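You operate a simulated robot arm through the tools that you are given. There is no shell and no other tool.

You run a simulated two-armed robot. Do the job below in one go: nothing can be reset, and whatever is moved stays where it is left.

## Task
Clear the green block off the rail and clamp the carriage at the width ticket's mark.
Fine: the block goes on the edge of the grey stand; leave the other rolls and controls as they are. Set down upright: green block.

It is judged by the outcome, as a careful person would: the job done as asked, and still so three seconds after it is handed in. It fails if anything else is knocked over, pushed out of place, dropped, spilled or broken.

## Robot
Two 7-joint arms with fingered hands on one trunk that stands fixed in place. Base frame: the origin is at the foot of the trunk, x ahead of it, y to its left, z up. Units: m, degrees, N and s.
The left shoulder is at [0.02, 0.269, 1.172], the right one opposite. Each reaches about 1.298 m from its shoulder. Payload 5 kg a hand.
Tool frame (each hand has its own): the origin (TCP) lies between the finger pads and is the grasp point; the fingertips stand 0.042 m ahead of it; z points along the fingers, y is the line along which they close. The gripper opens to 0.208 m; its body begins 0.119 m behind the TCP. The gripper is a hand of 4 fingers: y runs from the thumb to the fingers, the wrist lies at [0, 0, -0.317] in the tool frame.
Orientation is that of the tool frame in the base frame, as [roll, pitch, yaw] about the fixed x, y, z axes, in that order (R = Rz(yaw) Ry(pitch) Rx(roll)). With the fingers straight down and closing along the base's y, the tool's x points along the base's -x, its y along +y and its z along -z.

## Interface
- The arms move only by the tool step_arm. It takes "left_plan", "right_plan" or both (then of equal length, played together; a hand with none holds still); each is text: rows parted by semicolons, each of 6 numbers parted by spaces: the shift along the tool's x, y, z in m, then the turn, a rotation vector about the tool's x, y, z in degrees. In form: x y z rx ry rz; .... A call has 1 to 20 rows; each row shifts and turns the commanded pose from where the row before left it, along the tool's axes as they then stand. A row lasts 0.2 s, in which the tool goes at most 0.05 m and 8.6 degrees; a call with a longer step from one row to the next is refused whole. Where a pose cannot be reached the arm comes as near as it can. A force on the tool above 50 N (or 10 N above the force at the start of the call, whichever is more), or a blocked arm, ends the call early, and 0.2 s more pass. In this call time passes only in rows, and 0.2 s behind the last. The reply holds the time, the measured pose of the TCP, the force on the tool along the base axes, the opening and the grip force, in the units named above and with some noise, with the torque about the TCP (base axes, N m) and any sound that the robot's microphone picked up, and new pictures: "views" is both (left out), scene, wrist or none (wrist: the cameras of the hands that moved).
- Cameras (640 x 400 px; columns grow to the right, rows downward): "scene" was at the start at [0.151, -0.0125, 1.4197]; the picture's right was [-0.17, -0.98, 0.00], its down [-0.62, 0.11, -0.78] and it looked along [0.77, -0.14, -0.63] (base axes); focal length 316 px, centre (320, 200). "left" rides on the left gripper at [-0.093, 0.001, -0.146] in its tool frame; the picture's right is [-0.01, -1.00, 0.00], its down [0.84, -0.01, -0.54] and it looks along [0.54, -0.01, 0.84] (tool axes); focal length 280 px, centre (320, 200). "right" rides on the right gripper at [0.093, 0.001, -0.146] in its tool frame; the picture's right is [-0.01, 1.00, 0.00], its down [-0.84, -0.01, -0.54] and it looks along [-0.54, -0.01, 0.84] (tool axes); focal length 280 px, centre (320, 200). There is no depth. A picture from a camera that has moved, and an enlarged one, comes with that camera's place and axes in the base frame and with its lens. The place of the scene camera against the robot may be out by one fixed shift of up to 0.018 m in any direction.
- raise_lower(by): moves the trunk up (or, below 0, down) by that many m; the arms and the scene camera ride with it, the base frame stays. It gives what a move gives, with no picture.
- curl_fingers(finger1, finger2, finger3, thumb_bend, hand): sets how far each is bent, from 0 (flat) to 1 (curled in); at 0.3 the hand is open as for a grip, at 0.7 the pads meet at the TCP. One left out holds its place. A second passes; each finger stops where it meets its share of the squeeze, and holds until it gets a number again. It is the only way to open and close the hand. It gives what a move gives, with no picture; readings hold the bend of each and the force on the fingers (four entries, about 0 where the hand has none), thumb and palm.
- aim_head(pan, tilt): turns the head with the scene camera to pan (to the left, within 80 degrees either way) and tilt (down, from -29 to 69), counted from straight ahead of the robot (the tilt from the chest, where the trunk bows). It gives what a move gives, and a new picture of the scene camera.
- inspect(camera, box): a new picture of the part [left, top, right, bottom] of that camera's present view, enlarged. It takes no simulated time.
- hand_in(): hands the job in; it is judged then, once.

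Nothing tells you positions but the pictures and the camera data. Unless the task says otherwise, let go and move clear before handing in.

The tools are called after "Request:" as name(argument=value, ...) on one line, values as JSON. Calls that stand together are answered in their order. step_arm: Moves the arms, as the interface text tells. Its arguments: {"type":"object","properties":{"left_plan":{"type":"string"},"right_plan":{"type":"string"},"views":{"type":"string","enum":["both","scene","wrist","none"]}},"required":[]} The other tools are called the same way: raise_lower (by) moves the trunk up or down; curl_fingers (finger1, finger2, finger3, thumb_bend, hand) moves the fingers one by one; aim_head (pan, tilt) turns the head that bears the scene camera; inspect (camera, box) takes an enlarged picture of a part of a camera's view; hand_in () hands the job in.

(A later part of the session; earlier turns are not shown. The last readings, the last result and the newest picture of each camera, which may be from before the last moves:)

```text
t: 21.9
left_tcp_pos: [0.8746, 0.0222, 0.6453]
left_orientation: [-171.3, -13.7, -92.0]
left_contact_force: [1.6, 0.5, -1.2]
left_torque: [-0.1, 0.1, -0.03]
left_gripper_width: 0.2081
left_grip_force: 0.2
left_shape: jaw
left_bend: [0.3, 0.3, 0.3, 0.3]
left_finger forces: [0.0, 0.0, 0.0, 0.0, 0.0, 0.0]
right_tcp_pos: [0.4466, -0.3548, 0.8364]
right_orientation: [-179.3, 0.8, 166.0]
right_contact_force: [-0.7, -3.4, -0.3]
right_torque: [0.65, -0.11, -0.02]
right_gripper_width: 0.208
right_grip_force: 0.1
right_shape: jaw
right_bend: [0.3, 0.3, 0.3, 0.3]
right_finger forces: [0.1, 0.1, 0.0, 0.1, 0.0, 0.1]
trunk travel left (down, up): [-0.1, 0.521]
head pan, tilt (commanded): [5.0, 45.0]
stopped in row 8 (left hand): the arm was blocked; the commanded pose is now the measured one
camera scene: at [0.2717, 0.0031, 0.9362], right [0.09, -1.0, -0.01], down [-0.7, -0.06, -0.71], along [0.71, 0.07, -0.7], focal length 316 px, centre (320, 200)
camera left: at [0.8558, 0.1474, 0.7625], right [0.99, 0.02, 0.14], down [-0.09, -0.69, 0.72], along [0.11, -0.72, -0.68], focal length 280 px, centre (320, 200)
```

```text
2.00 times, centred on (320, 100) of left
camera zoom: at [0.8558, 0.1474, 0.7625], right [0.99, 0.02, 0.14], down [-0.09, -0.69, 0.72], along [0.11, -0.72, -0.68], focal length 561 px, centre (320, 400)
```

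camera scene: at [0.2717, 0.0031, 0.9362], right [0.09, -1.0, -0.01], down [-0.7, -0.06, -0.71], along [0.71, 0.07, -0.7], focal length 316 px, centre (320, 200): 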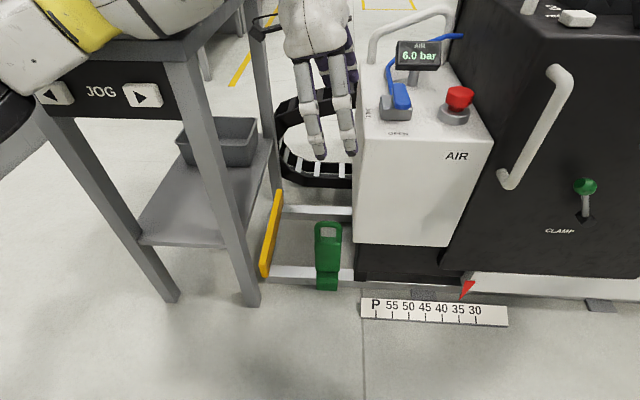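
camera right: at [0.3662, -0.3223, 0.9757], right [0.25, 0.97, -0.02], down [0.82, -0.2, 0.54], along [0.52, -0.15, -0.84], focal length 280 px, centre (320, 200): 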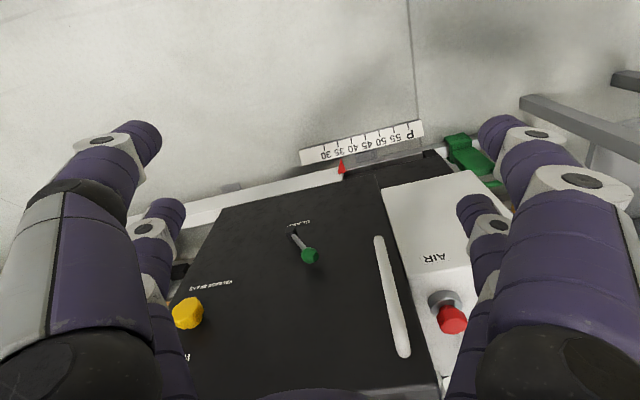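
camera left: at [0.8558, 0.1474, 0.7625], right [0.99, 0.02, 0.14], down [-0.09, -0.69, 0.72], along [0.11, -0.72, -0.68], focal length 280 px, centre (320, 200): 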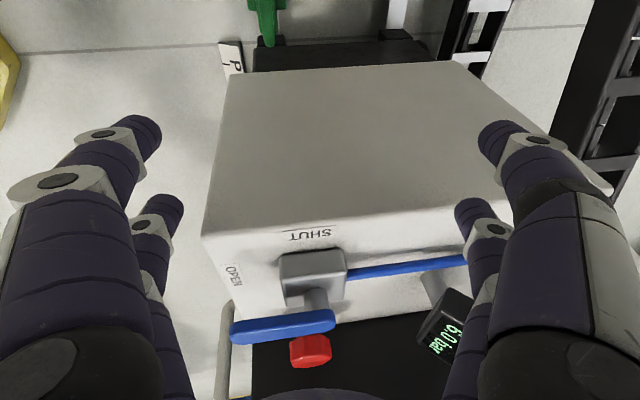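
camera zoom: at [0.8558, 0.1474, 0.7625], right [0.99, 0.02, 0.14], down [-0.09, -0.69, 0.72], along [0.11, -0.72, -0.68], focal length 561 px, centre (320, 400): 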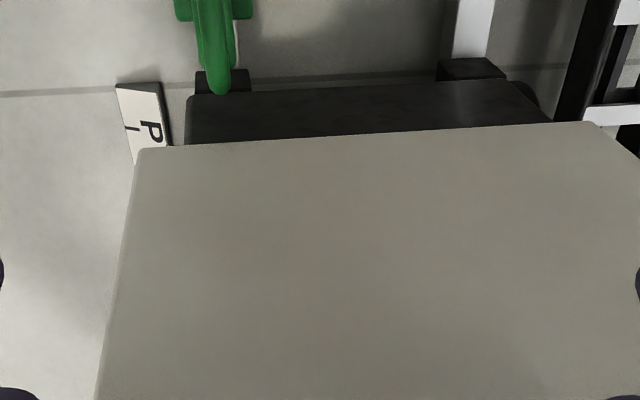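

The left forearm came down on the stand's edge and stopped the move; nothing appears displaced. I'll raise the trunk so the forearm lifts off and the arm becomes straighter, keeping the elbow away from the stand.

Request:
raise_lower(by=0.1)

Request:
aim_head(pan=15, tilt=40)

```text
t: 23.3
left_tcp_pos: [0.8818, 0.0343, 0.699]
left_orientation: [-174.0, -13.5, -90.7]
left_contact_force: [0.7, -0.2, -1.1]
left_torque: [-0.01, 0.05, -0.02]
left_gripper_width: 0.208
left_grip_force: 0.0
left_shape: jaw
left_bend: [0.3, 0.3, 0.3, 0.3]
left_finger forces: [0.0, 0.0, 0.0, 0.0, 0.0, 0.1]
right_tcp_pos: [0.4568, -0.3493, 0.929]
right_orientation: [-178.6, -0.1, 166.3]
right_contact_force: [1.2, -0.8, -1.5]
right_torque: [0.0, 0.13, 0.0]
right_gripper_width: 0.2078
right_grip_force: 0.1
right_shape: jaw
right_bend: [0.3, 0.3, 0.3, 0.3]
right_finger forces: [0.0, 0.0, 0.0, 0.1, 0.0, 0.0]
trunk travel left (down, up): [-0.2, 0.421]
head pan, tilt (commanded): [5.0, 45.0]
```

```text
t: 24.0
left_tcp_pos: [0.8815, 0.0333, 0.7033]
left_orientation: [-173.8, -13.6, -90.9]
left_contact_force: [0.8, 0.2, 0.0]
left_torque: [-0.02, 0.0, -0.02]
left_gripper_width: 0.2081
left_grip_force: 0.0
left_shape: jaw
left_bend: [0.3, 0.3, 0.3, 0.3]
left_finger forces: [0.1, 0.1, 0.0, 0.0, 0.1, 0.1]
right_tcp_pos: [0.4558, -0.3482, 0.931]
right_orientation: [-178.7, 0.0, 166.3]
right_contact_force: [0.2, -0.1, 0.7]
right_torque: [0.0, -0.04, 0.03]
right_gripper_width: 0.2079
right_grip_force: 0.0
right_shape: jaw
right_bend: [0.3, 0.3, 0.3, 0.3]
right_finger forces: [0.0, 0.1, 0.0, 0.0, 0.0, 0.0]
trunk travel left (down, up): [-0.2, 0.421]
head pan, tilt (commanded): [15.0, 40.0]
camera scene: at [0.225, 0.0245, 1.0529], right [0.26, -0.97, 0.0], down [-0.62, -0.17, -0.77], along [0.74, 0.2, -0.64], focal length 316 px, centre (320, 200)
```

scene: 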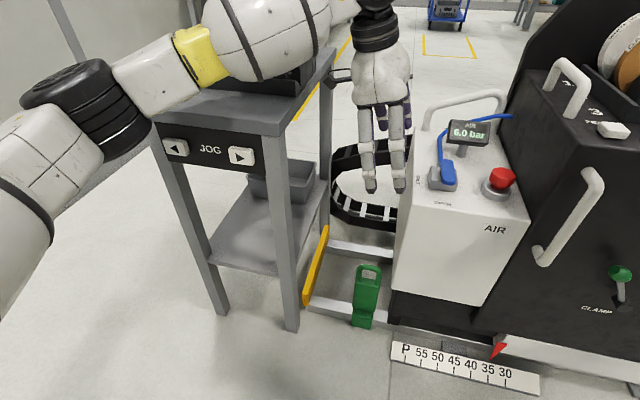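

The forearm is lying over the stand near the rolls. I'll look closely before moving any more.

Request:
inspect(camera="scene", box=[100, 0, 400, 190])

Request:
aim_head(pan=25, tilt=20)

```text
2.11 times, centred on (250, 95) of scene
camera zoom: at [0.225, 0.0245, 1.0529], right [0.26, -0.97, 0.0], down [-0.62, -0.17, -0.77], along [0.74, 0.2, -0.64], focal length 664 px, centre (467, 421)
```

zoom: 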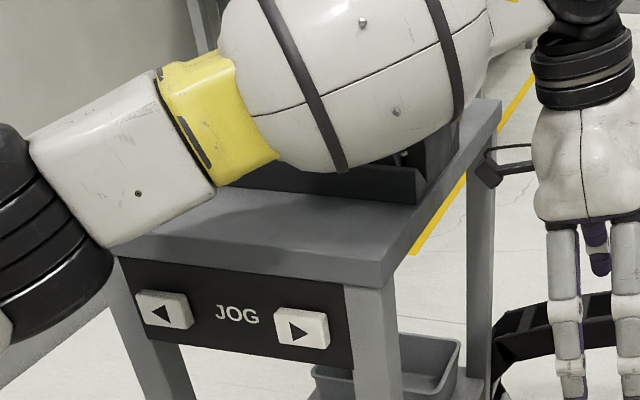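

```text
t: 24.8
left_tcp_pos: [0.8813, 0.033, 0.7045]
left_orientation: [-173.8, -13.6, -90.9]
left_contact_force: [0.1, -0.4, -0.3]
left_torque: [-0.04, 0.01, 0.01]
left_gripper_width: 0.208
left_grip_force: 0.1
left_shape: jaw
left_bend: [0.3, 0.3, 0.3, 0.3]
left_finger forces: [0.0, 0.1, 0.0, 0.0, 0.0, 0.0]
right_tcp_pos: [0.4554, -0.3481, 0.9298]
right_orientation: [-178.7, 0.0, 166.2]
right_contact_force: [0.8, 0.2, 0.5]
right_torque: [0.04, 0.03, 0.01]
right_gripper_width: 0.2079
right_grip_force: 0.1
right_shape: jaw
right_bend: [0.3, 0.3, 0.3, 0.3]
right_finger forces: [0.1, 0.0, 0.0, 0.0, 0.0, 0.0]
trunk travel left (down, up): [-0.2, 0.421]
head pan, tilt (commanded): [25.0, 20.0]
camera scene: at [0.2273, 0.0418, 1.0843], right [0.42, -0.91, 0.0], down [-0.31, -0.14, -0.94], along [0.85, 0.4, -0.34], focal length 316 px, centre (320, 200)
```

scene: 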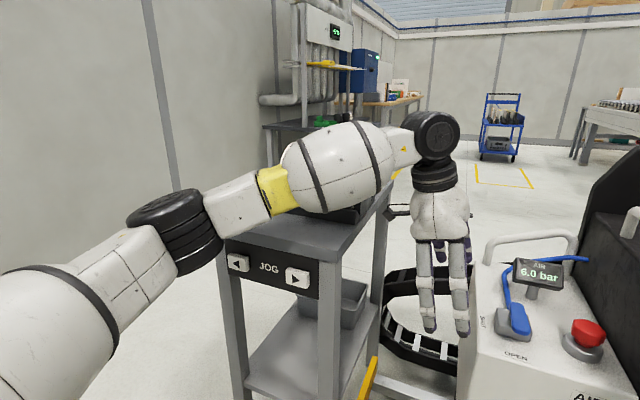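

The forearm has clearance now but I want the elbow higher and straighter. I'll raise the trunk to about -0.20, then re-square the hand with only a small lean, and check the rolls.

Request:
raise_lower(by=0.15)

Request:
aim_head(pan=18, tilt=40)

```text
t: 26.6
left_tcp_pos: [0.8808, 0.0332, 0.8516]
left_orientation: [-173.8, -13.5, -90.9]
left_contact_force: [0.7, -0.7, -1.4]
left_torque: [0.0, 0.04, 0.0]
left_gripper_width: 0.2082
left_grip_force: 0.1
left_shape: jaw
left_bend: [0.3, 0.3, 0.3, 0.3]
left_finger forces: [0.0, 0.0, 0.0, 0.1, 0.0, 0.0]
right_tcp_pos: [0.4581, -0.3485, 1.0795]
right_orientation: [-178.6, 0.0, 166.3]
right_contact_force: [0.7, -0.4, -0.4]
right_torque: [0.0, 0.11, 0.0]
right_gripper_width: 0.2079
right_grip_force: 0.0
right_shape: jaw
right_bend: [0.3, 0.3, 0.3, 0.3]
right_finger forces: [0.0, 0.0, 0.1, 0.1, 0.0, 0.0]
trunk travel left (down, up): [-0.35, 0.271]
head pan, tilt (commanded): [25.0, 20.0]
```

```text
t: 27.4
left_tcp_pos: [0.8808, 0.0333, 0.8537]
left_orientation: [-173.6, -13.5, -90.8]
left_contact_force: [-0.4, -0.3, 0.6]
left_torque: [-0.01, 0.02, 0.0]
left_gripper_width: 0.208
left_grip_force: 0.0
left_shape: jaw
left_bend: [0.3, 0.3, 0.3, 0.3]
left_finger forces: [0.0, 0.0, 0.0, 0.0, 0.1, 0.1]
right_tcp_pos: [0.4564, -0.3481, 1.0804]
right_orientation: [-178.7, 0.0, 166.4]
right_contact_force: [0.0, 0.2, 0.2]
right_torque: [-0.01, -0.02, 0.02]
right_gripper_width: 0.2076
right_grip_force: 0.1
right_shape: jaw
right_bend: [0.3, 0.3, 0.3, 0.3]
right_finger forces: [0.0, 0.0, 0.0, 0.0, 0.0, 0.0]
trunk travel left (down, up): [-0.35, 0.271]
head pan, tilt (commanded): [18.0, 40.0]
camera scene: at [0.1682, 0.0288, 1.2145], right [0.31, -0.95, 0.0], down [-0.61, -0.2, -0.77], along [0.73, 0.24, -0.64], focal length 316 px, centre (320, 200)
```

scene: 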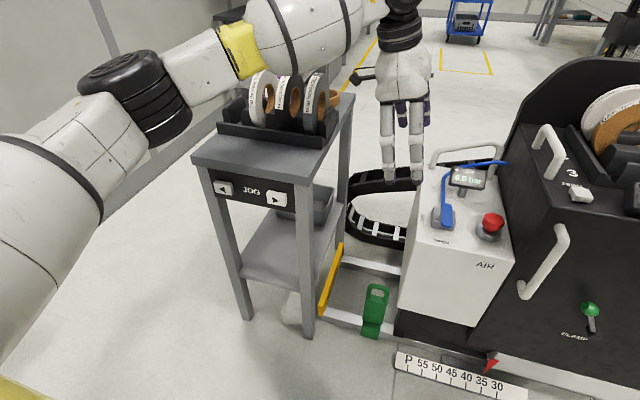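

Request:
inspect(camera="scene", box=[180, 50, 380, 180])

Request:
inspect(camera="scene", box=[220, 200, 460, 400])

```text
3.08 times, centred on (280, 115) of scene
camera zoom: at [0.1682, 0.0288, 1.2145], right [0.31, -0.95, 0.0], down [-0.61, -0.2, -0.77], along [0.73, 0.24, -0.64], focal length 971 px, centre (443, 462)
```

zoom: 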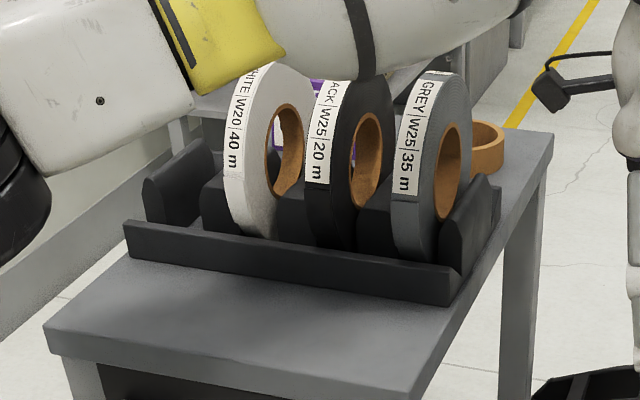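

```text
2.00 times, centred on (340, 300) of scene
camera zoom: at [0.1682, 0.0288, 1.2145], right [0.31, -0.95, 0.0], down [-0.61, -0.2, -0.77], along [0.73, 0.24, -0.64], focal length 631 px, centre (280, 0)
```

zoom: 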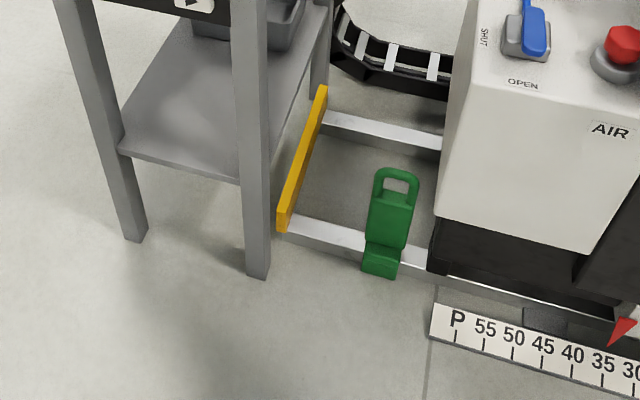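

All rolls and the stand are undisturbed. To keep the forearm clear of the stand, I'll raise the trunk to the top, stretch the left arm down over the block, then lower the trunk with the arm kept straight.

Request:
raise_lower(by=0.265)

Request:
step_arm(left_plan="0 0 0 0 -7.5 0; -0.0042 0.0069 0.0386 0 0 0; -0.0042 0.0069 0.0386 0 0 0; -0.0042 0.0069 0.0386 0 0 0; -0.0042 0.0069 0.0386 0 0 0; -0.0042 0.0069 0.0386 0 0 0; -0.0042 0.0069 0.0386 0 0 0; -0.0042 0.0069 0.0386 0 0 0; -0.0042 0.0069 0.0386 0 0 0", views="both")

```text
t: 30.1
left_tcp_pos: [0.8809, 0.0323, 1.1188]
left_orientation: [-173.7, -13.4, -90.9]
left_contact_force: [0.7, 0.0, -0.8]
left_torque: [-0.01, 0.02, 0.02]
left_gripper_width: 0.208
left_grip_force: 0.0
left_shape: jaw
left_bend: [0.3, 0.3, 0.3, 0.3]
left_finger forces: [0.1, 0.0, 0.0, 0.0, 0.0, 0.0]
right_tcp_pos: [0.4561, -0.3492, 1.3459]
right_orientation: [-178.8, -0.1, 166.4]
right_contact_force: [-0.1, 0.2, 0.0]
right_torque: [-0.01, 0.02, 0.02]
right_gripper_width: 0.2079
right_grip_force: 0.0
right_shape: jaw
right_bend: [0.3, 0.3, 0.3, 0.3]
right_finger forces: [0.0, 0.0, 0.0, 0.0, 0.1, 0.1]
trunk travel left (down, up): [-0.615, 0.006]
head pan, tilt (commanded): [18.0, 40.0]
```

```text
t: 32.1
left_tcp_pos: [0.8625, 0.0336, 0.8047]
left_orientation: [-173.8, -6.1, -90.0]
left_contact_force: [1.2, -0.4, 0.8]
left_torque: [0.01, 0.15, 0.0]
left_gripper_width: 0.2082
left_grip_force: 0.0
left_shape: jaw
left_bend: [0.3, 0.3, 0.3, 0.3]
left_finger forces: [0.0, 0.0, 0.0, 0.1, 0.1, 0.0]
right_tcp_pos: [0.457, -0.3485, 1.345]
right_orientation: [-178.7, 0.0, 166.3]
right_contact_force: [1.5, -0.3, 0.8]
right_torque: [-0.01, 0.14, 0.01]
right_gripper_width: 0.2078
right_grip_force: 0.0
right_shape: jaw
right_bend: [0.3, 0.3, 0.3, 0.3]
right_finger forces: [0.1, 0.0, 0.1, 0.1, 0.0, 0.0]
trunk travel left (down, up): [-0.615, 0.006]
head pan, tilt (commanded): [18.0, 40.0]
camera scene: at [0.1472, 0.0288, 1.4829], right [0.31, -0.95, 0.0], down [-0.61, -0.2, -0.77], along [0.73, 0.24, -0.64], focal length 316 px, centre (320, 200)
camera left: at [0.8449, 0.1415, 0.9393], right [0.99, 0.03, 0.11], down [-0.05, -0.78, 0.62], along [0.1, -0.62, -0.77], focal length 280 px, centre (320, 200)
```

scene: 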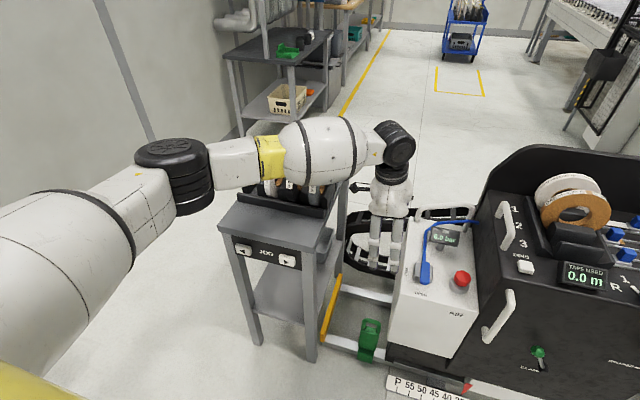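
left: 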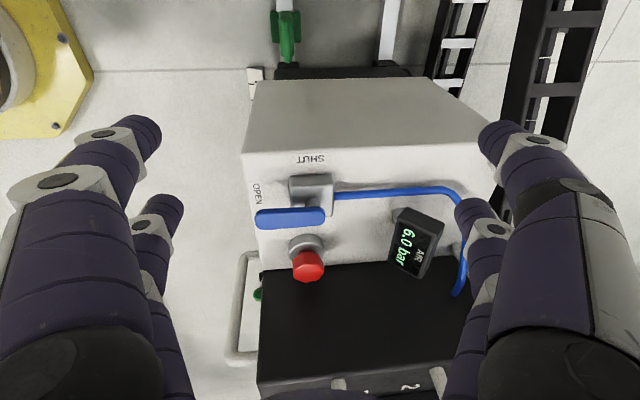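

Clear so far. I'll add a temporary 12° forward tilt to keep the wrist away from the stand, descend, and check half way.

Request:
step_arm(left_plan="0 0 0 6 0 0; 0 0 0 6 0 0; -0.0042 0.0128 0.0371 0 0 0; -0.0042 0.0128 0.0371 0 0 0; -0.0042 0.0128 0.0371 0 0 0; -0.0042 0.0128 0.0371 0 0 0; -0.0042 0.0128 0.0371 0 0 0", views="both")

```text
t: 33.7
left_tcp_pos: [0.8581, 0.0362, 0.605]
left_orientation: [-161.9, -6.1, -90.1]
left_contact_force: [0.5, 0.1, 1.0]
left_torque: [0.0, 0.22, -0.01]
left_gripper_width: 0.2081
left_grip_force: 0.1
left_shape: jaw
left_bend: [0.3, 0.3, 0.3, 0.3]
left_finger forces: [0.0, 0.1, 0.0, 0.0, 0.0, 0.0]
right_tcp_pos: [0.4568, -0.3482, 1.3436]
right_orientation: [-178.5, 0.0, 166.4]
right_contact_force: [0.2, -0.4, 0.3]
right_torque: [0.0, 0.1, 0.02]
right_gripper_width: 0.2077
right_grip_force: 0.2
right_shape: jaw
right_bend: [0.3, 0.3, 0.3, 0.3]
right_finger forces: [0.0, 0.0, 0.0, 0.1, 0.0, 0.1]
trunk travel left (down, up): [-0.615, 0.006]
head pan, tilt (commanded): [18.0, 40.0]
camera scene: at [0.1472, 0.0289, 1.4829], right [0.31, -0.95, 0.0], down [-0.61, -0.2, -0.77], along [0.73, 0.24, -0.64], focal length 316 px, centre (320, 200)
camera left: at [0.8108, 0.1428, 0.7331], right [0.95, 0.05, 0.31], down [-0.16, -0.78, 0.6], along [0.27, -0.62, -0.74], focal length 280 px, centre (320, 200)
```

scene: 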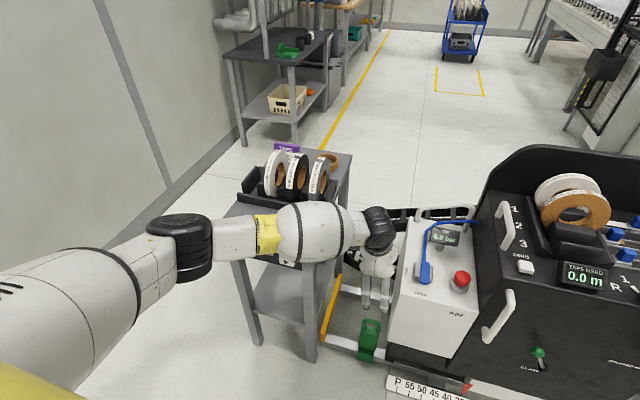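
left: 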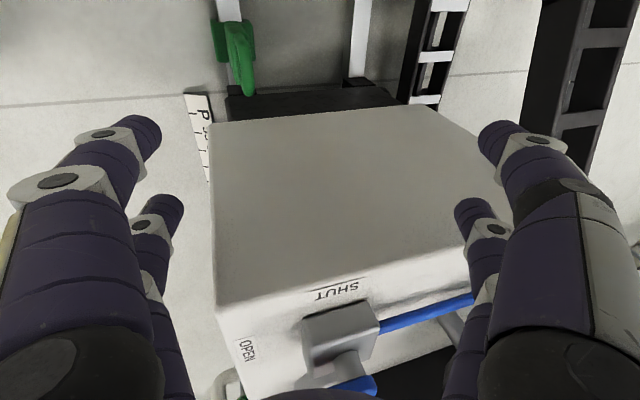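

Forearm stays in front of the stand. Continuing down to z≈0.45.

Request:
step_arm(left_plan="-0.0042 0.0128 0.0371 0 0 0; -0.0042 0.0128 0.0371 0 0 0; -0.0042 0.0128 0.0371 0 0 0; -0.0042 0.0128 0.0371 0 0 0", views="both")

```text
t: 34.7
left_tcp_pos: [0.8558, 0.0332, 0.4492]
left_orientation: [-161.8, -6.1, -90.1]
left_contact_force: [1.0, 0.0, 1.2]
left_torque: [-0.05, 0.22, 0.0]
left_gripper_width: 0.208
left_grip_force: 0.2
left_shape: jaw
left_bend: [0.3, 0.3, 0.3, 0.3]
left_finger forces: [0.1, 0.0, 0.0, 0.0, 0.0, 0.0]
right_tcp_pos: [0.4555, -0.349, 1.345]
right_orientation: [-178.6, 0.1, 166.3]
right_contact_force: [0.5, -0.3, -1.2]
right_torque: [0.06, 0.0, -0.02]
right_gripper_width: 0.2081
right_grip_force: 0.0
right_shape: jaw
right_bend: [0.3, 0.3, 0.3, 0.3]
right_finger forces: [0.0, 0.0, 0.1, 0.1, 0.1, 0.0]
trunk travel left (down, up): [-0.615, 0.006]
head pan, tilt (commanded): [18.0, 40.0]
camera scene: at [0.1466, 0.0285, 1.483], right [0.31, -0.95, 0.0], down [-0.61, -0.2, -0.77], along [0.73, 0.24, -0.64], focal length 316 px, centre (320, 200)
camera left: at [0.81, 0.141, 0.5759], right [0.95, 0.05, 0.31], down [-0.16, -0.78, 0.6], along [0.27, -0.62, -0.74], focal length 280 px, centre (320, 200)
```

scene: 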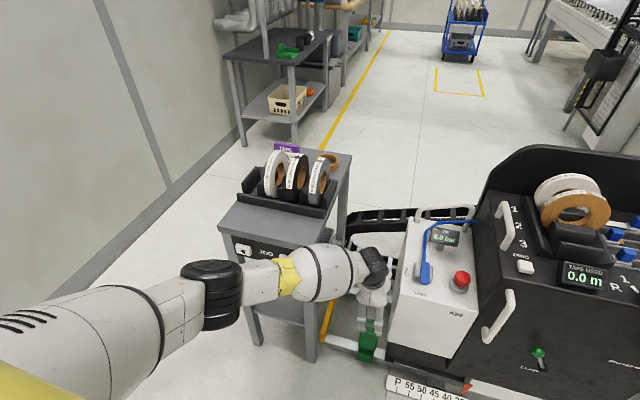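
left: 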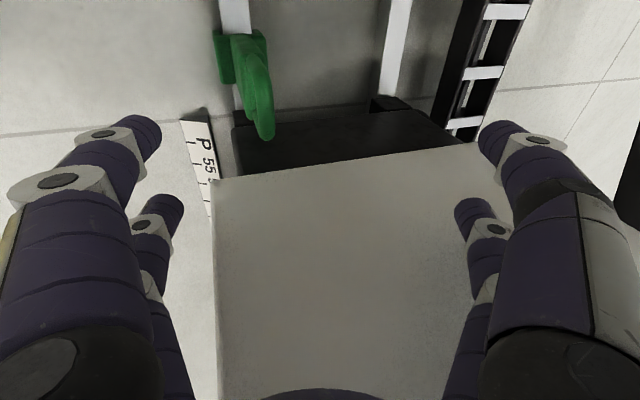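

Now I'll zoom the wrist camera on the block to align the hand before going lower.

Request:
inspect(camera="left", box=[180, 0, 340, 160])

```text
2.50 times, centred on (260, 80) of left
camera zoom: at [0.81, 0.141, 0.5759], right [0.95, 0.05, 0.31], down [-0.16, -0.78, 0.6], along [0.27, -0.62, -0.74], focal length 701 px, centre (470, 500)
```

zoom: 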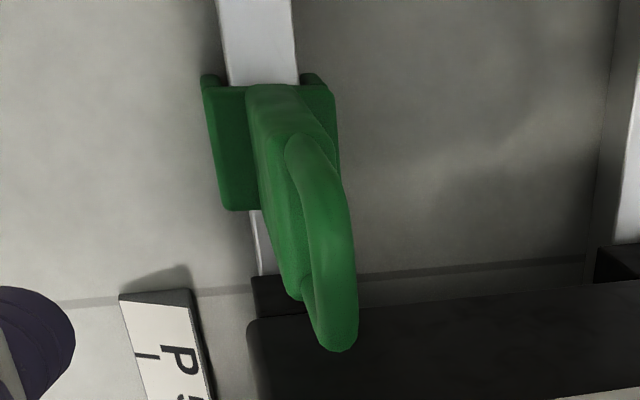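

The block's loop centre is about (0.850, 0.029), top z≈0.27. I'll un-tilt the hand and centre it over the block, still above it.

Request:
step_arm(left_plan="0 0 0 -7 0 0; 0 0 0 -7 0 0; 0.003 0.006 -0.015 0 0 0", views="both")

```text
t: 35.5
left_tcp_pos: [0.8477, 0.0329, 0.4646]
left_orientation: [-175.8, -6.1, -89.9]
left_contact_force: [-0.6, 1.7, -0.9]
left_torque: [-0.28, -0.01, 0.0]
left_gripper_width: 0.2078
left_grip_force: 0.1
left_shape: jaw
left_bend: [0.3, 0.3, 0.3, 0.3]
left_finger forces: [0.0, 0.0, 0.1, 0.1, 0.0, 0.0]
right_tcp_pos: [0.4568, -0.3469, 1.3463]
right_orientation: [-178.5, 0.1, 166.4]
right_contact_force: [0.9, 1.3, -0.2]
right_torque: [-0.11, 0.0, 0.01]
right_gripper_width: 0.2079
right_grip_force: 0.0
right_shape: jaw
right_bend: [0.3, 0.3, 0.3, 0.3]
right_finger forces: [0.0, 0.0, 0.0, 0.1, 0.0, 0.1]
trunk travel left (down, up): [-0.615, 0.006]
head pan, tilt (commanded): [18.0, 40.0]
camera scene: at [0.1466, 0.0301, 1.483], right [0.31, -0.95, 0.0], down [-0.61, -0.2, -0.77], along [0.73, 0.24, -0.64], focal length 316 px, centre (320, 200)
camera left: at [0.8349, 0.1415, 0.5982], right [1.0, 0.02, 0.07], down [-0.03, -0.78, 0.62], along [0.07, -0.62, -0.78], focal length 280 px, centre (320, 200)
```

scene: 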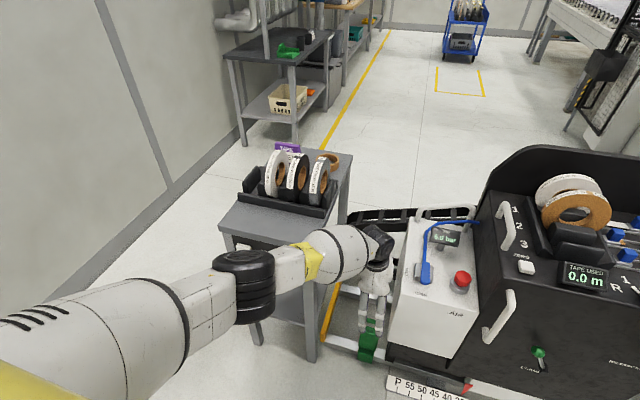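
left: 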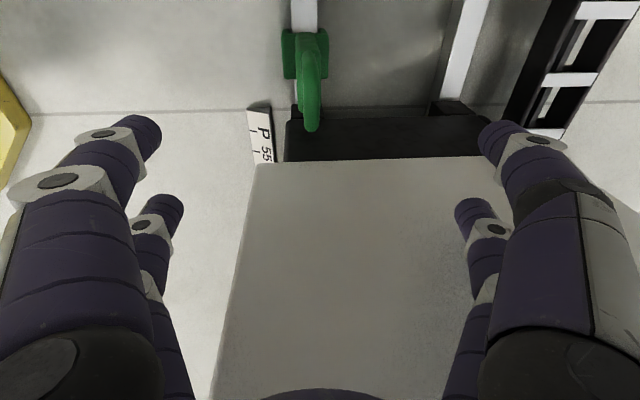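

I'll check the gap between the forearm and the stand's corner before lowering.

Request:
inspect(camera="scene", box=[200, 200, 420, 360])

Request:
inspect(camera="left", box=[240, 0, 400, 160])

```text
2.50 times, centred on (310, 280) of scene
camera zoom: at [0.1466, 0.0301, 1.483], right [0.31, -0.95, 0.0], down [-0.61, -0.2, -0.77], along [0.73, 0.24, -0.64], focal length 789 px, centre (345, 0)
```

zoom: 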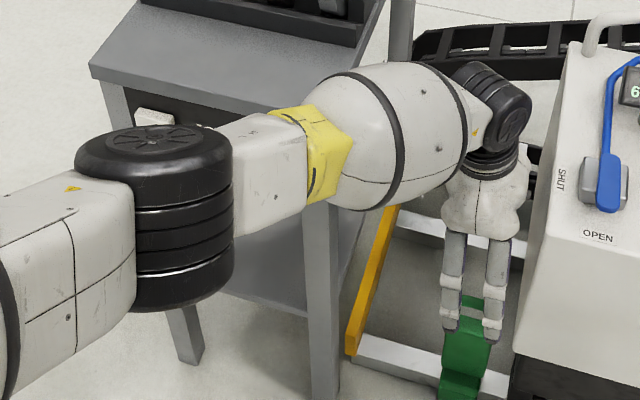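

```text
2.50 times, centred on (320, 80) of left
camera zoom: at [0.8349, 0.1415, 0.5982], right [1.0, 0.02, 0.07], down [-0.03, -0.78, 0.62], along [0.07, -0.62, -0.78], focal length 701 px, centre (320, 500)
```

zoom: 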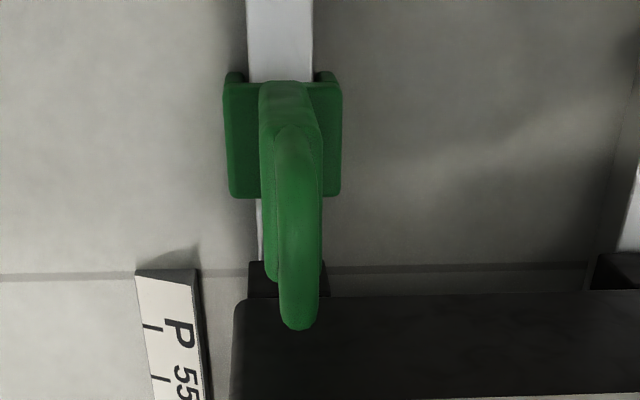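

The margin at the stand corner is only a few centimetres, so I'll reduce the sideways lean and add slight forward tilt to open it, then lower the trunk.

Request:
step_arm(left_plan="0 0 0 5 -4 0; 0.004 -0.003 0 0 0 0", views="none")

Request:
raise_lower(by=-0.1)

Request:
step_arm(left_plan="0 0 0 0 0 0", views="both")

```text
t: 36.1
left_tcp_pos: [0.849, 0.0263, 0.4656]
left_orientation: [-170.8, -2.1, -89.7]
left_contact_force: [0.2, -0.8, -0.3]
left_torque: [0.08, 0.01, 0.03]
left_gripper_width: 0.2079
left_grip_force: 0.0
left_shape: jaw
left_bend: [0.3, 0.3, 0.3, 0.3]
left_finger forces: [0.1, 0.1, 0.1, 0.0, 0.0, 0.0]
right_tcp_pos: [0.4554, -0.3496, 1.3455]
right_orientation: [-178.6, 0.0, 166.2]
right_contact_force: [-0.3, 0.0, -0.4]
right_torque: [0.13, -0.04, -0.01]
right_gripper_width: 0.2079
right_grip_force: 0.1
right_shape: jaw
right_bend: [0.3, 0.3, 0.3, 0.3]
right_finger forces: [0.1, 0.1, 0.0, 0.0, 0.0, 0.1]
trunk travel left (down, up): [-0.615, 0.006]
head pan, tilt (commanded): [18.0, 40.0]
```

```text
t: 37.4
left_tcp_pos: [0.8508, 0.0286, 0.3653]
left_orientation: [-170.9, -2.0, -89.5]
left_contact_force: [-0.7, 0.0, -0.5]
left_torque: [-0.02, -0.01, -0.01]
left_gripper_width: 0.2081
left_grip_force: 0.1
left_shape: jaw
left_bend: [0.3, 0.3, 0.3, 0.3]
left_finger forces: [0.0, 0.1, 0.0, 0.1, 0.0, 0.0]
right_tcp_pos: [0.456, -0.3479, 1.2457]
right_orientation: [-178.7, 0.1, 166.3]
right_contact_force: [-0.4, 0.2, -0.4]
right_torque: [0.01, -0.07, -0.02]
right_gripper_width: 0.208
right_grip_force: 0.2
right_shape: jaw
right_bend: [0.3, 0.3, 0.3, 0.3]
right_finger forces: [0.0, 0.1, 0.1, 0.0, 0.1, 0.1]
trunk travel left (down, up): [-0.515, 0.106]
head pan, tilt (commanded): [18.0, 40.0]
```

```text
t: 37.8
left_tcp_pos: [0.8501, 0.0292, 0.3652]
left_orientation: [-170.8, -2.1, -89.6]
left_contact_force: [0.7, 0.3, -0.6]
left_torque: [0.0, 0.03, 0.0]
left_gripper_width: 0.2081
left_grip_force: 0.0
left_shape: jaw
left_bend: [0.3, 0.3, 0.3, 0.3]
left_finger forces: [0.1, 0.0, 0.1, 0.0, 0.0, 0.0]
right_tcp_pos: [0.4557, -0.3482, 1.2455]
right_orientation: [-178.7, 0.0, 166.3]
right_contact_force: [-0.1, 0.4, -0.5]
right_torque: [-0.01, -0.02, -0.02]
right_gripper_width: 0.2079
right_grip_force: 0.1
right_shape: jaw
right_bend: [0.3, 0.3, 0.3, 0.3]
right_finger forces: [0.1, 0.0, 0.0, 0.0, 0.0, 0.1]
trunk travel left (down, up): [-0.515, 0.106]
head pan, tilt (commanded): [18.0, 40.0]
camera scene: at [0.1481, 0.0288, 1.3829], right [0.31, -0.95, 0.0], down [-0.61, -0.2, -0.77], along [0.73, 0.24, -0.64], focal length 316 px, centre (320, 200)
camera left: at [0.8248, 0.1265, 0.505], right [0.99, 0.03, 0.16], down [-0.07, -0.82, 0.56], along [0.15, -0.57, -0.81], focal length 280 px, centre (320, 200)
```

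scene: 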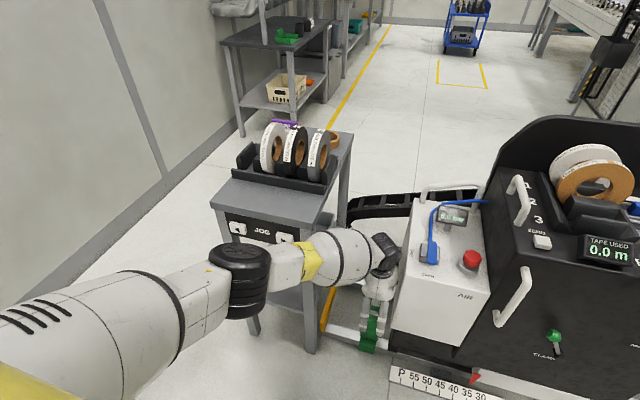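
left: 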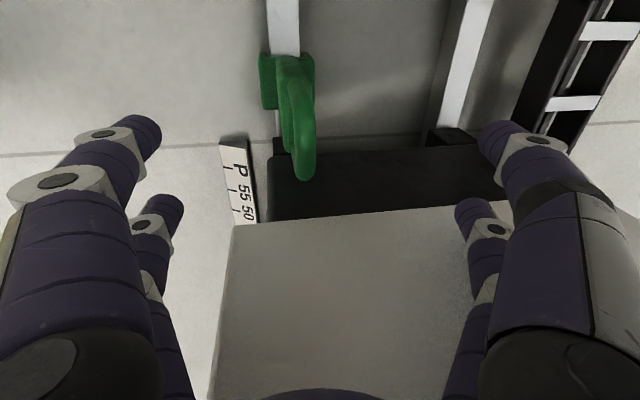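

Everything remains clear. Lowering another 0.10 m so the digits straddle the loop.

Request:
raise_lower(by=-0.1)

Request:
step_arm(left_plan="0 0 0 0 0 0", views="both")

```text
t: 39.2
left_tcp_pos: [0.8511, 0.0276, 0.2674]
left_orientation: [-170.9, -2.1, -89.6]
left_contact_force: [1.0, -0.8, 0.9]
left_torque: [0.0, 0.02, 0.02]
left_gripper_width: 0.2079
left_grip_force: 0.0
left_shape: jaw
left_bend: [0.3, 0.3, 0.3, 0.3]
left_finger forces: [0.1, 0.0, 0.0, 0.1, 0.1, 0.1]
right_tcp_pos: [0.4553, -0.349, 1.1467]
right_orientation: [-178.7, 0.0, 166.2]
right_contact_force: [-0.3, 0.3, 0.6]
right_torque: [-0.02, -0.09, -0.04]
right_gripper_width: 0.2079
right_grip_force: 0.0
right_shape: jaw
right_bend: [0.3, 0.3, 0.3, 0.3]
right_finger forces: [0.0, 0.0, 0.1, 0.1, 0.0, 0.0]
trunk travel left (down, up): [-0.415, 0.206]
head pan, tilt (commanded): [18.0, 40.0]
```

```text
t: 39.6
left_tcp_pos: [0.8501, 0.028, 0.2647]
left_orientation: [-170.8, -2.2, -89.6]
left_contact_force: [-0.2, -0.9, 0.1]
left_torque: [-0.01, 0.0, -0.04]
left_gripper_width: 0.2079
left_grip_force: 0.0
left_shape: jaw
left_bend: [0.3, 0.3, 0.3, 0.3]
left_finger forces: [0.1, 0.1, 0.1, 0.1, 0.1, 0.0]
right_tcp_pos: [0.4549, -0.3482, 1.1456]
right_orientation: [-178.7, 0.0, 166.4]
right_contact_force: [0.8, -0.7, -0.3]
right_torque: [-0.01, 0.03, -0.04]
right_gripper_width: 0.2077
right_grip_force: 0.1
right_shape: jaw
right_bend: [0.3, 0.3, 0.3, 0.3]
right_finger forces: [0.1, 0.0, 0.0, 0.0, 0.0, 0.0]
trunk travel left (down, up): [-0.415, 0.206]
head pan, tilt (commanded): [18.0, 40.0]
camera scene: at [0.1561, 0.0288, 1.2816], right [0.31, -0.95, 0.0], down [-0.61, -0.2, -0.77], along [0.73, 0.24, -0.64], focal length 316 px, centre (320, 200)
camera left: at [0.8249, 0.1266, 0.405], right [0.99, 0.03, 0.16], down [-0.07, -0.82, 0.56], along [0.15, -0.57, -0.81], focal length 280 px, centre (320, 200)
```

scene: 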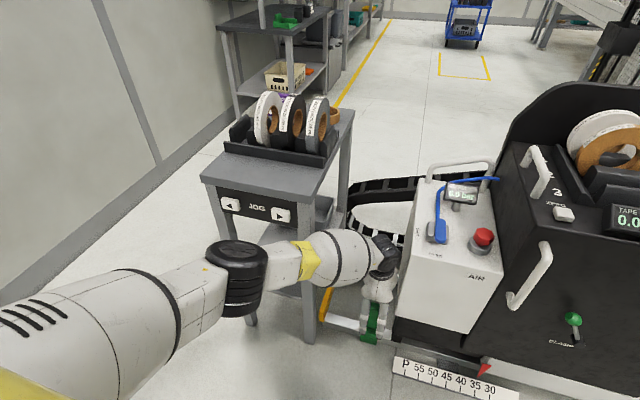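
left: 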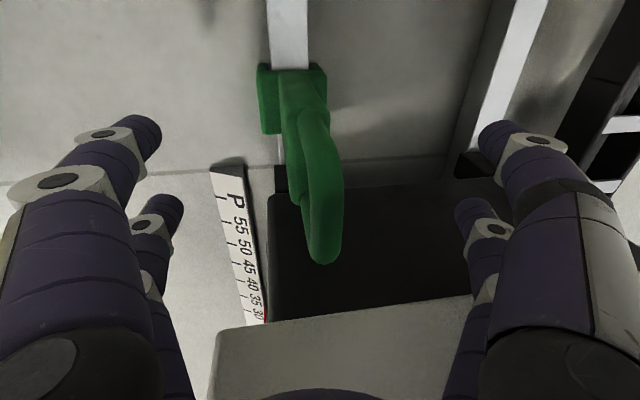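

The loop sits between the digits. I'll lower the remaining distance mostly with the trunk, the last bit with the arm for contact detection.

Request:
raise_lower(by=-0.06)

Request:
step_arm(left_plan="-0.0005 0.0024 0.0148 0 0 0; -0.0005 0.0024 0.0148 0 0 0", views="both")

```text
t: 40.6
left_tcp_pos: [0.8503, 0.0289, 0.2072]
left_orientation: [-170.8, -2.0, -89.6]
left_contact_force: [0.8, 0.3, -0.5]
left_torque: [0.02, 0.04, -0.01]
left_gripper_width: 0.208
left_grip_force: 0.0
left_shape: jaw
left_bend: [0.3, 0.3, 0.3, 0.3]
left_finger forces: [0.0, 0.0, 0.0, 0.0, 0.0, 0.1]
right_tcp_pos: [0.4553, -0.3482, 1.0863]
right_orientation: [-178.8, 0.1, 166.4]
right_contact_force: [-0.4, 0.0, 0.5]
right_torque: [-0.02, -0.05, -0.01]
right_gripper_width: 0.2081
right_grip_force: 0.1
right_shape: jaw
right_bend: [0.3, 0.3, 0.3, 0.3]
right_finger forces: [0.0, 0.1, 0.1, 0.0, 0.0, 0.0]
trunk travel left (down, up): [-0.355, 0.266]
head pan, tilt (commanded): [18.0, 40.0]
```

```text
t: 41.2
left_tcp_pos: [0.8507, 0.0277, 0.1737]
left_orientation: [-170.9, -2.0, -89.5]
left_contact_force: [0.5, 0.4, -0.1]
left_torque: [0.01, 0.08, -0.01]
left_gripper_width: 0.2078
left_grip_force: 0.1
left_shape: jaw
left_bend: [0.3, 0.3, 0.3, 0.3]
left_finger forces: [0.1, 0.1, 0.0, 0.0, 0.1, 0.0]
right_tcp_pos: [0.4562, -0.3489, 1.0858]
right_orientation: [-178.7, 0.1, 166.2]
right_contact_force: [0.1, 0.5, 0.5]
right_torque: [-0.06, 0.05, 0.0]
right_gripper_width: 0.2079
right_grip_force: 0.2
right_shape: jaw
right_bend: [0.3, 0.3, 0.3, 0.3]
right_finger forces: [0.0, 0.0, 0.0, 0.1, 0.0, 0.0]
trunk travel left (down, up): [-0.355, 0.266]
head pan, tilt (commanded): [18.0, 40.0]
camera scene: at [0.1673, 0.0289, 1.2195], right [0.31, -0.95, 0.0], down [-0.61, -0.2, -0.77], along [0.73, 0.24, -0.64], focal length 316 px, centre (320, 200)
camera left: at [0.8253, 0.1259, 0.3144], right [0.99, 0.03, 0.16], down [-0.07, -0.82, 0.56], along [0.15, -0.57, -0.81], focal length 280 px, centre (320, 200)
```

scene: 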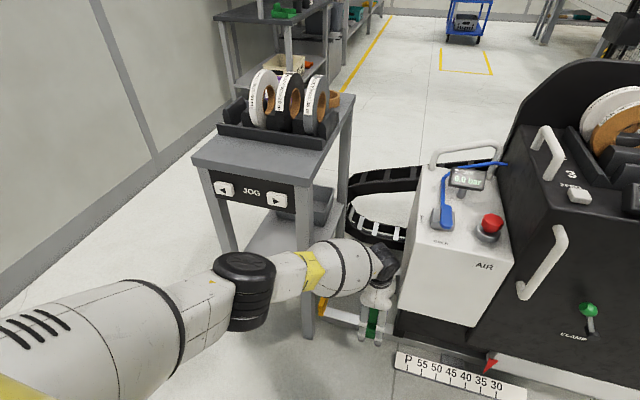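
left: 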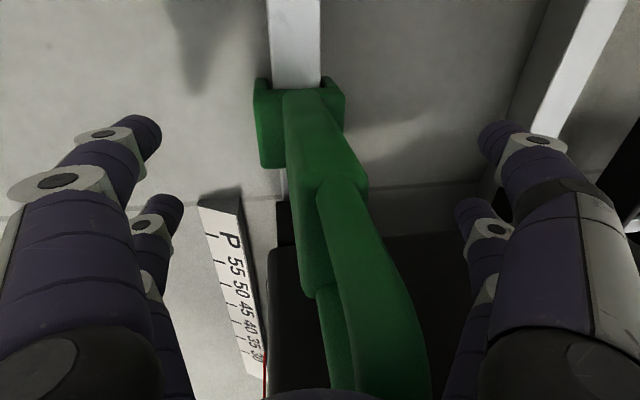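

The hand is around the block's body. I'll close partly first and check.

Request:
curl_fingers(hand="left", finger1=0.52, finger2=0.52, finger3=0.52, thumb_bend=0.52)

Request:
inspect(camera="left", box=[120, 40, 520, 400])

```text
t: 42.2
left_tcp_pos: [0.8516, 0.0266, 0.1756]
left_orientation: [-170.9, -2.1, -89.6]
left_contact_force: [0.6, -0.3, 1.4]
left_torque: [0.0, -0.01, 0.02]
left_gripper_width: 0.1029
left_grip_force: 0.0
left_shape: fingers
left_bend: [0.52, 0.52, 0.52, 0.52]
left_finger forces: [0.0, 0.1, 0.1, 0.1, 0.1, 0.0]
right_tcp_pos: [0.4557, -0.3488, 1.0858]
right_orientation: [-178.6, 0.0, 166.4]
right_contact_force: [0.2, -0.1, -0.1]
right_torque: [-0.01, -0.04, -0.03]
right_gripper_width: 0.2077
right_grip_force: 0.0
right_shape: jaw
right_bend: [0.3, 0.3, 0.3, 0.3]
right_finger forces: [0.1, 0.0, 0.0, 0.0, 0.0, 0.0]
trunk travel left (down, up): [-0.355, 0.266]
head pan, tilt (commanded): [18.0, 40.0]
```

```text
1.11 times, centred on (320, 220) of left
camera zoom: at [0.8254, 0.126, 0.3148], right [0.99, 0.03, 0.16], down [-0.07, -0.82, 0.56], along [0.15, -0.57, -0.81], focal length 312 px, centre (320, 178)
```

zoom: 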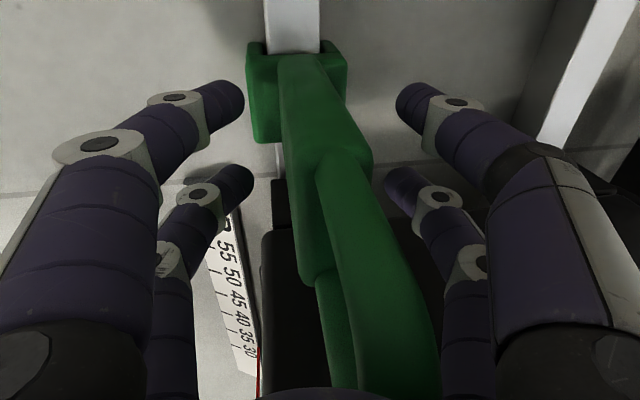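

Digits are evenly spaced around the body. Closing to grip.

Request:
curl_fingers(hand="left", finger1=0.7, finger2=0.7, finger3=0.7, thumb_bend=0.7)

Request:
inspect(camera="left", box=[120, 40, 520, 400])

```text
t: 43.2
left_tcp_pos: [0.8502, 0.0281, 0.1758]
left_orientation: [-170.9, -2.2, -89.6]
left_contact_force: [-0.2, 0.6, -1.4]
left_torque: [-0.04, 0.15, -0.02]
left_gripper_width: 0.0382
left_grip_force: 19.2
left_shape: fingers
left_bend: [0.64, 0.64, 0.65, 0.67]
left_finger forces: [9.7, 9.6, 7.6, 0.0, 10.8, 0.1]
right_tcp_pos: [0.4565, -0.348, 1.0852]
right_orientation: [-178.7, 0.0, 166.2]
right_contact_force: [0.3, -0.2, -0.6]
right_torque: [-0.01, 0.01, 0.0]
right_gripper_width: 0.208
right_grip_force: 0.0
right_shape: jaw
right_bend: [0.3, 0.3, 0.3, 0.3]
right_finger forces: [0.0, 0.0, 0.1, 0.0, 0.0, 0.1]
trunk travel left (down, up): [-0.355, 0.266]
head pan, tilt (commanded): [18.0, 40.0]
```

```text
1.11 times, centred on (320, 220) of left
camera zoom: at [0.8254, 0.1261, 0.3146], right [0.99, 0.03, 0.16], down [-0.07, -0.82, 0.56], along [0.15, -0.57, -0.81], focal length 312 px, centre (320, 178)
```

zoom: 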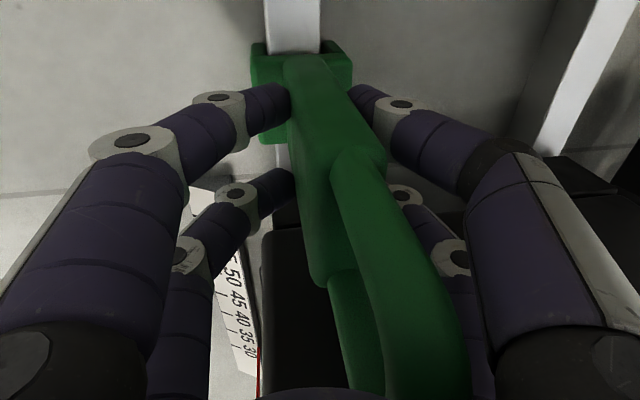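

Grip is firm (about 10 N per digit). I'll lift a few centimetres and check that the block comes along straight.

Request:
step_arm(left_plan="0.0007 -0.0032 -0.0197 0 0 0; 0.0007 -0.0032 -0.0197 0 0 0; 0.0007 -0.0032 -0.0197 0 0 0", views="both")

```text
t: 44.0
left_tcp_pos: [0.8515, 0.0288, 0.2331]
left_orientation: [-170.8, -2.2, -89.6]
left_contact_force: [-0.8, -0.8, -3.1]
left_torque: [0.0, -0.06, -0.01]
left_gripper_width: 0.0381
left_grip_force: 18.4
left_shape: fingers
left_bend: [0.64, 0.64, 0.65, 0.67]
left_finger forces: [9.5, 9.1, 7.8, 0.0, 10.6, 0.0]
right_tcp_pos: [0.456, -0.3489, 1.0862]
right_orientation: [-178.7, 0.0, 166.3]
right_contact_force: [-0.9, -0.7, 1.1]
right_torque: [0.05, -0.05, -0.03]
right_gripper_width: 0.208
right_grip_force: 0.1
right_shape: jaw
right_bend: [0.3, 0.3, 0.3, 0.3]
right_finger forces: [0.1, 0.1, 0.1, 0.1, 0.0, 0.0]
trunk travel left (down, up): [-0.355, 0.266]
head pan, tilt (commanded): [18.0, 40.0]
camera scene: at [0.167, 0.0286, 1.2197], right [0.31, -0.95, 0.0], down [-0.61, -0.2, -0.77], along [0.73, 0.24, -0.64], focal length 316 px, centre (320, 200)
camera left: at [0.8262, 0.1267, 0.3743], right [0.99, 0.03, 0.16], down [-0.07, -0.82, 0.56], along [0.15, -0.57, -0.81], focal length 280 px, centre (320, 200)
```

scene: 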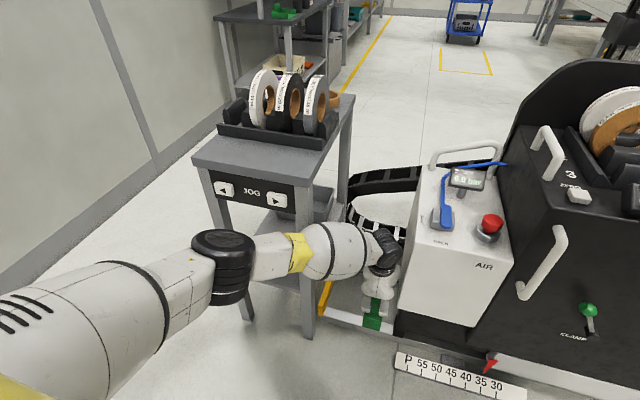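
left: 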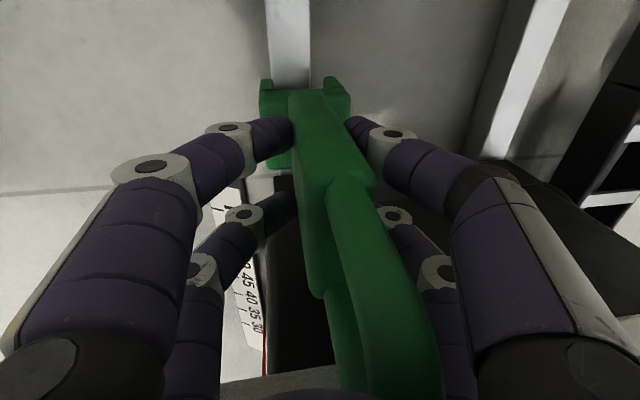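

The block came off cleanly and hangs upright. I'll raise the trunk to lift it well clear with the arm still straight.

Request:
raise_lower(by=0.26)

Request:
step_arm(left_plan="0 0.0395 -0.0063 0 0 0; 0 0.0395 -0.0063 0 0 0; 0 0.0395 -0.0063 0 0 0; 0 0.0395 -0.0063 0 0 0; 0 0.0395 -0.0063 0 0 0", views="both")

```text
t: 46.6
left_tcp_pos: [0.8497, 0.0279, 0.4939]
left_orientation: [-170.9, -2.2, -89.6]
left_contact_force: [0.1, -0.5, -2.2]
left_torque: [-0.01, 0.02, 0.0]
left_gripper_width: 0.0376
left_grip_force: 18.7
left_shape: fingers
left_bend: [0.64, 0.64, 0.65, 0.67]
left_finger forces: [9.3, 9.0, 7.9, 0.0, 10.6, 0.1]
right_tcp_pos: [0.4565, -0.3486, 1.3461]
right_orientation: [-178.7, 0.0, 166.3]
right_contact_force: [0.3, -0.4, -0.8]
right_torque: [0.0, 0.02, -0.02]
right_gripper_width: 0.2079
right_grip_force: 0.1
right_shape: jaw
right_bend: [0.3, 0.3, 0.3, 0.3]
right_finger forces: [0.0, 0.0, 0.1, 0.0, 0.0, 0.1]
trunk travel left (down, up): [-0.615, 0.006]
head pan, tilt (commanded): [18.0, 40.0]
```

```text
t: 47.8
left_tcp_pos: [0.6496, 0.029, 0.4937]
left_orientation: [-170.8, -2.1, -89.6]
left_contact_force: [1.4, 0.3, -1.5]
left_torque: [-0.01, 0.26, -0.02]
left_gripper_width: 0.0378
left_grip_force: 18.4
left_shape: fingers
left_bend: [0.63, 0.64, 0.65, 0.67]
left_finger forces: [9.3, 8.9, 7.9, 0.0, 10.7, 0.0]
right_tcp_pos: [0.4565, -0.348, 1.3462]
right_orientation: [-178.6, 0.0, 166.4]
right_contact_force: [-0.5, 0.3, -0.7]
right_torque: [-0.02, 0.01, 0.01]
right_gripper_width: 0.2077
right_grip_force: 0.1
right_shape: jaw
right_bend: [0.3, 0.3, 0.3, 0.3]
right_finger forces: [0.0, 0.0, 0.1, 0.0, 0.1, 0.0]
trunk travel left (down, up): [-0.615, 0.006]
head pan, tilt (commanded): [18.0, 40.0]
camera scene: at [0.1466, 0.0291, 1.4831], right [0.31, -0.95, 0.0], down [-0.61, -0.2, -0.77], along [0.73, 0.24, -0.64], focal length 316 px, centre (320, 200)
camera left: at [0.6239, 0.1262, 0.6344], right [0.99, 0.03, 0.16], down [-0.07, -0.82, 0.56], along [0.15, -0.57, -0.81], focal length 280 px, centre (320, 200)
```

scene: 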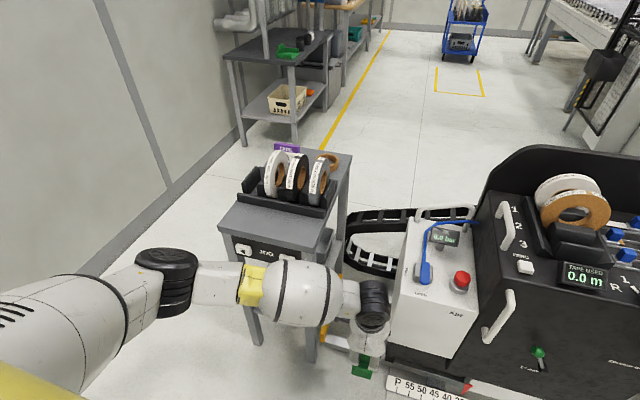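
left: 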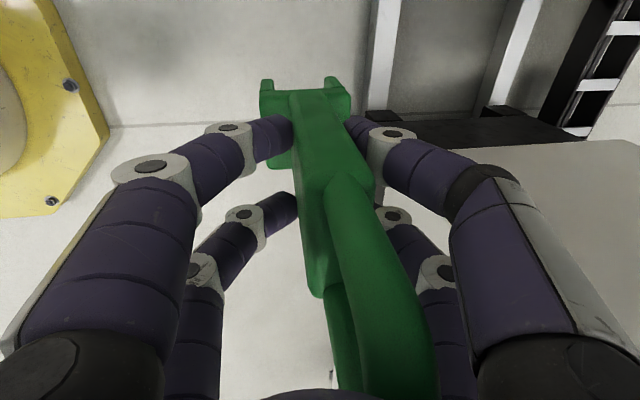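

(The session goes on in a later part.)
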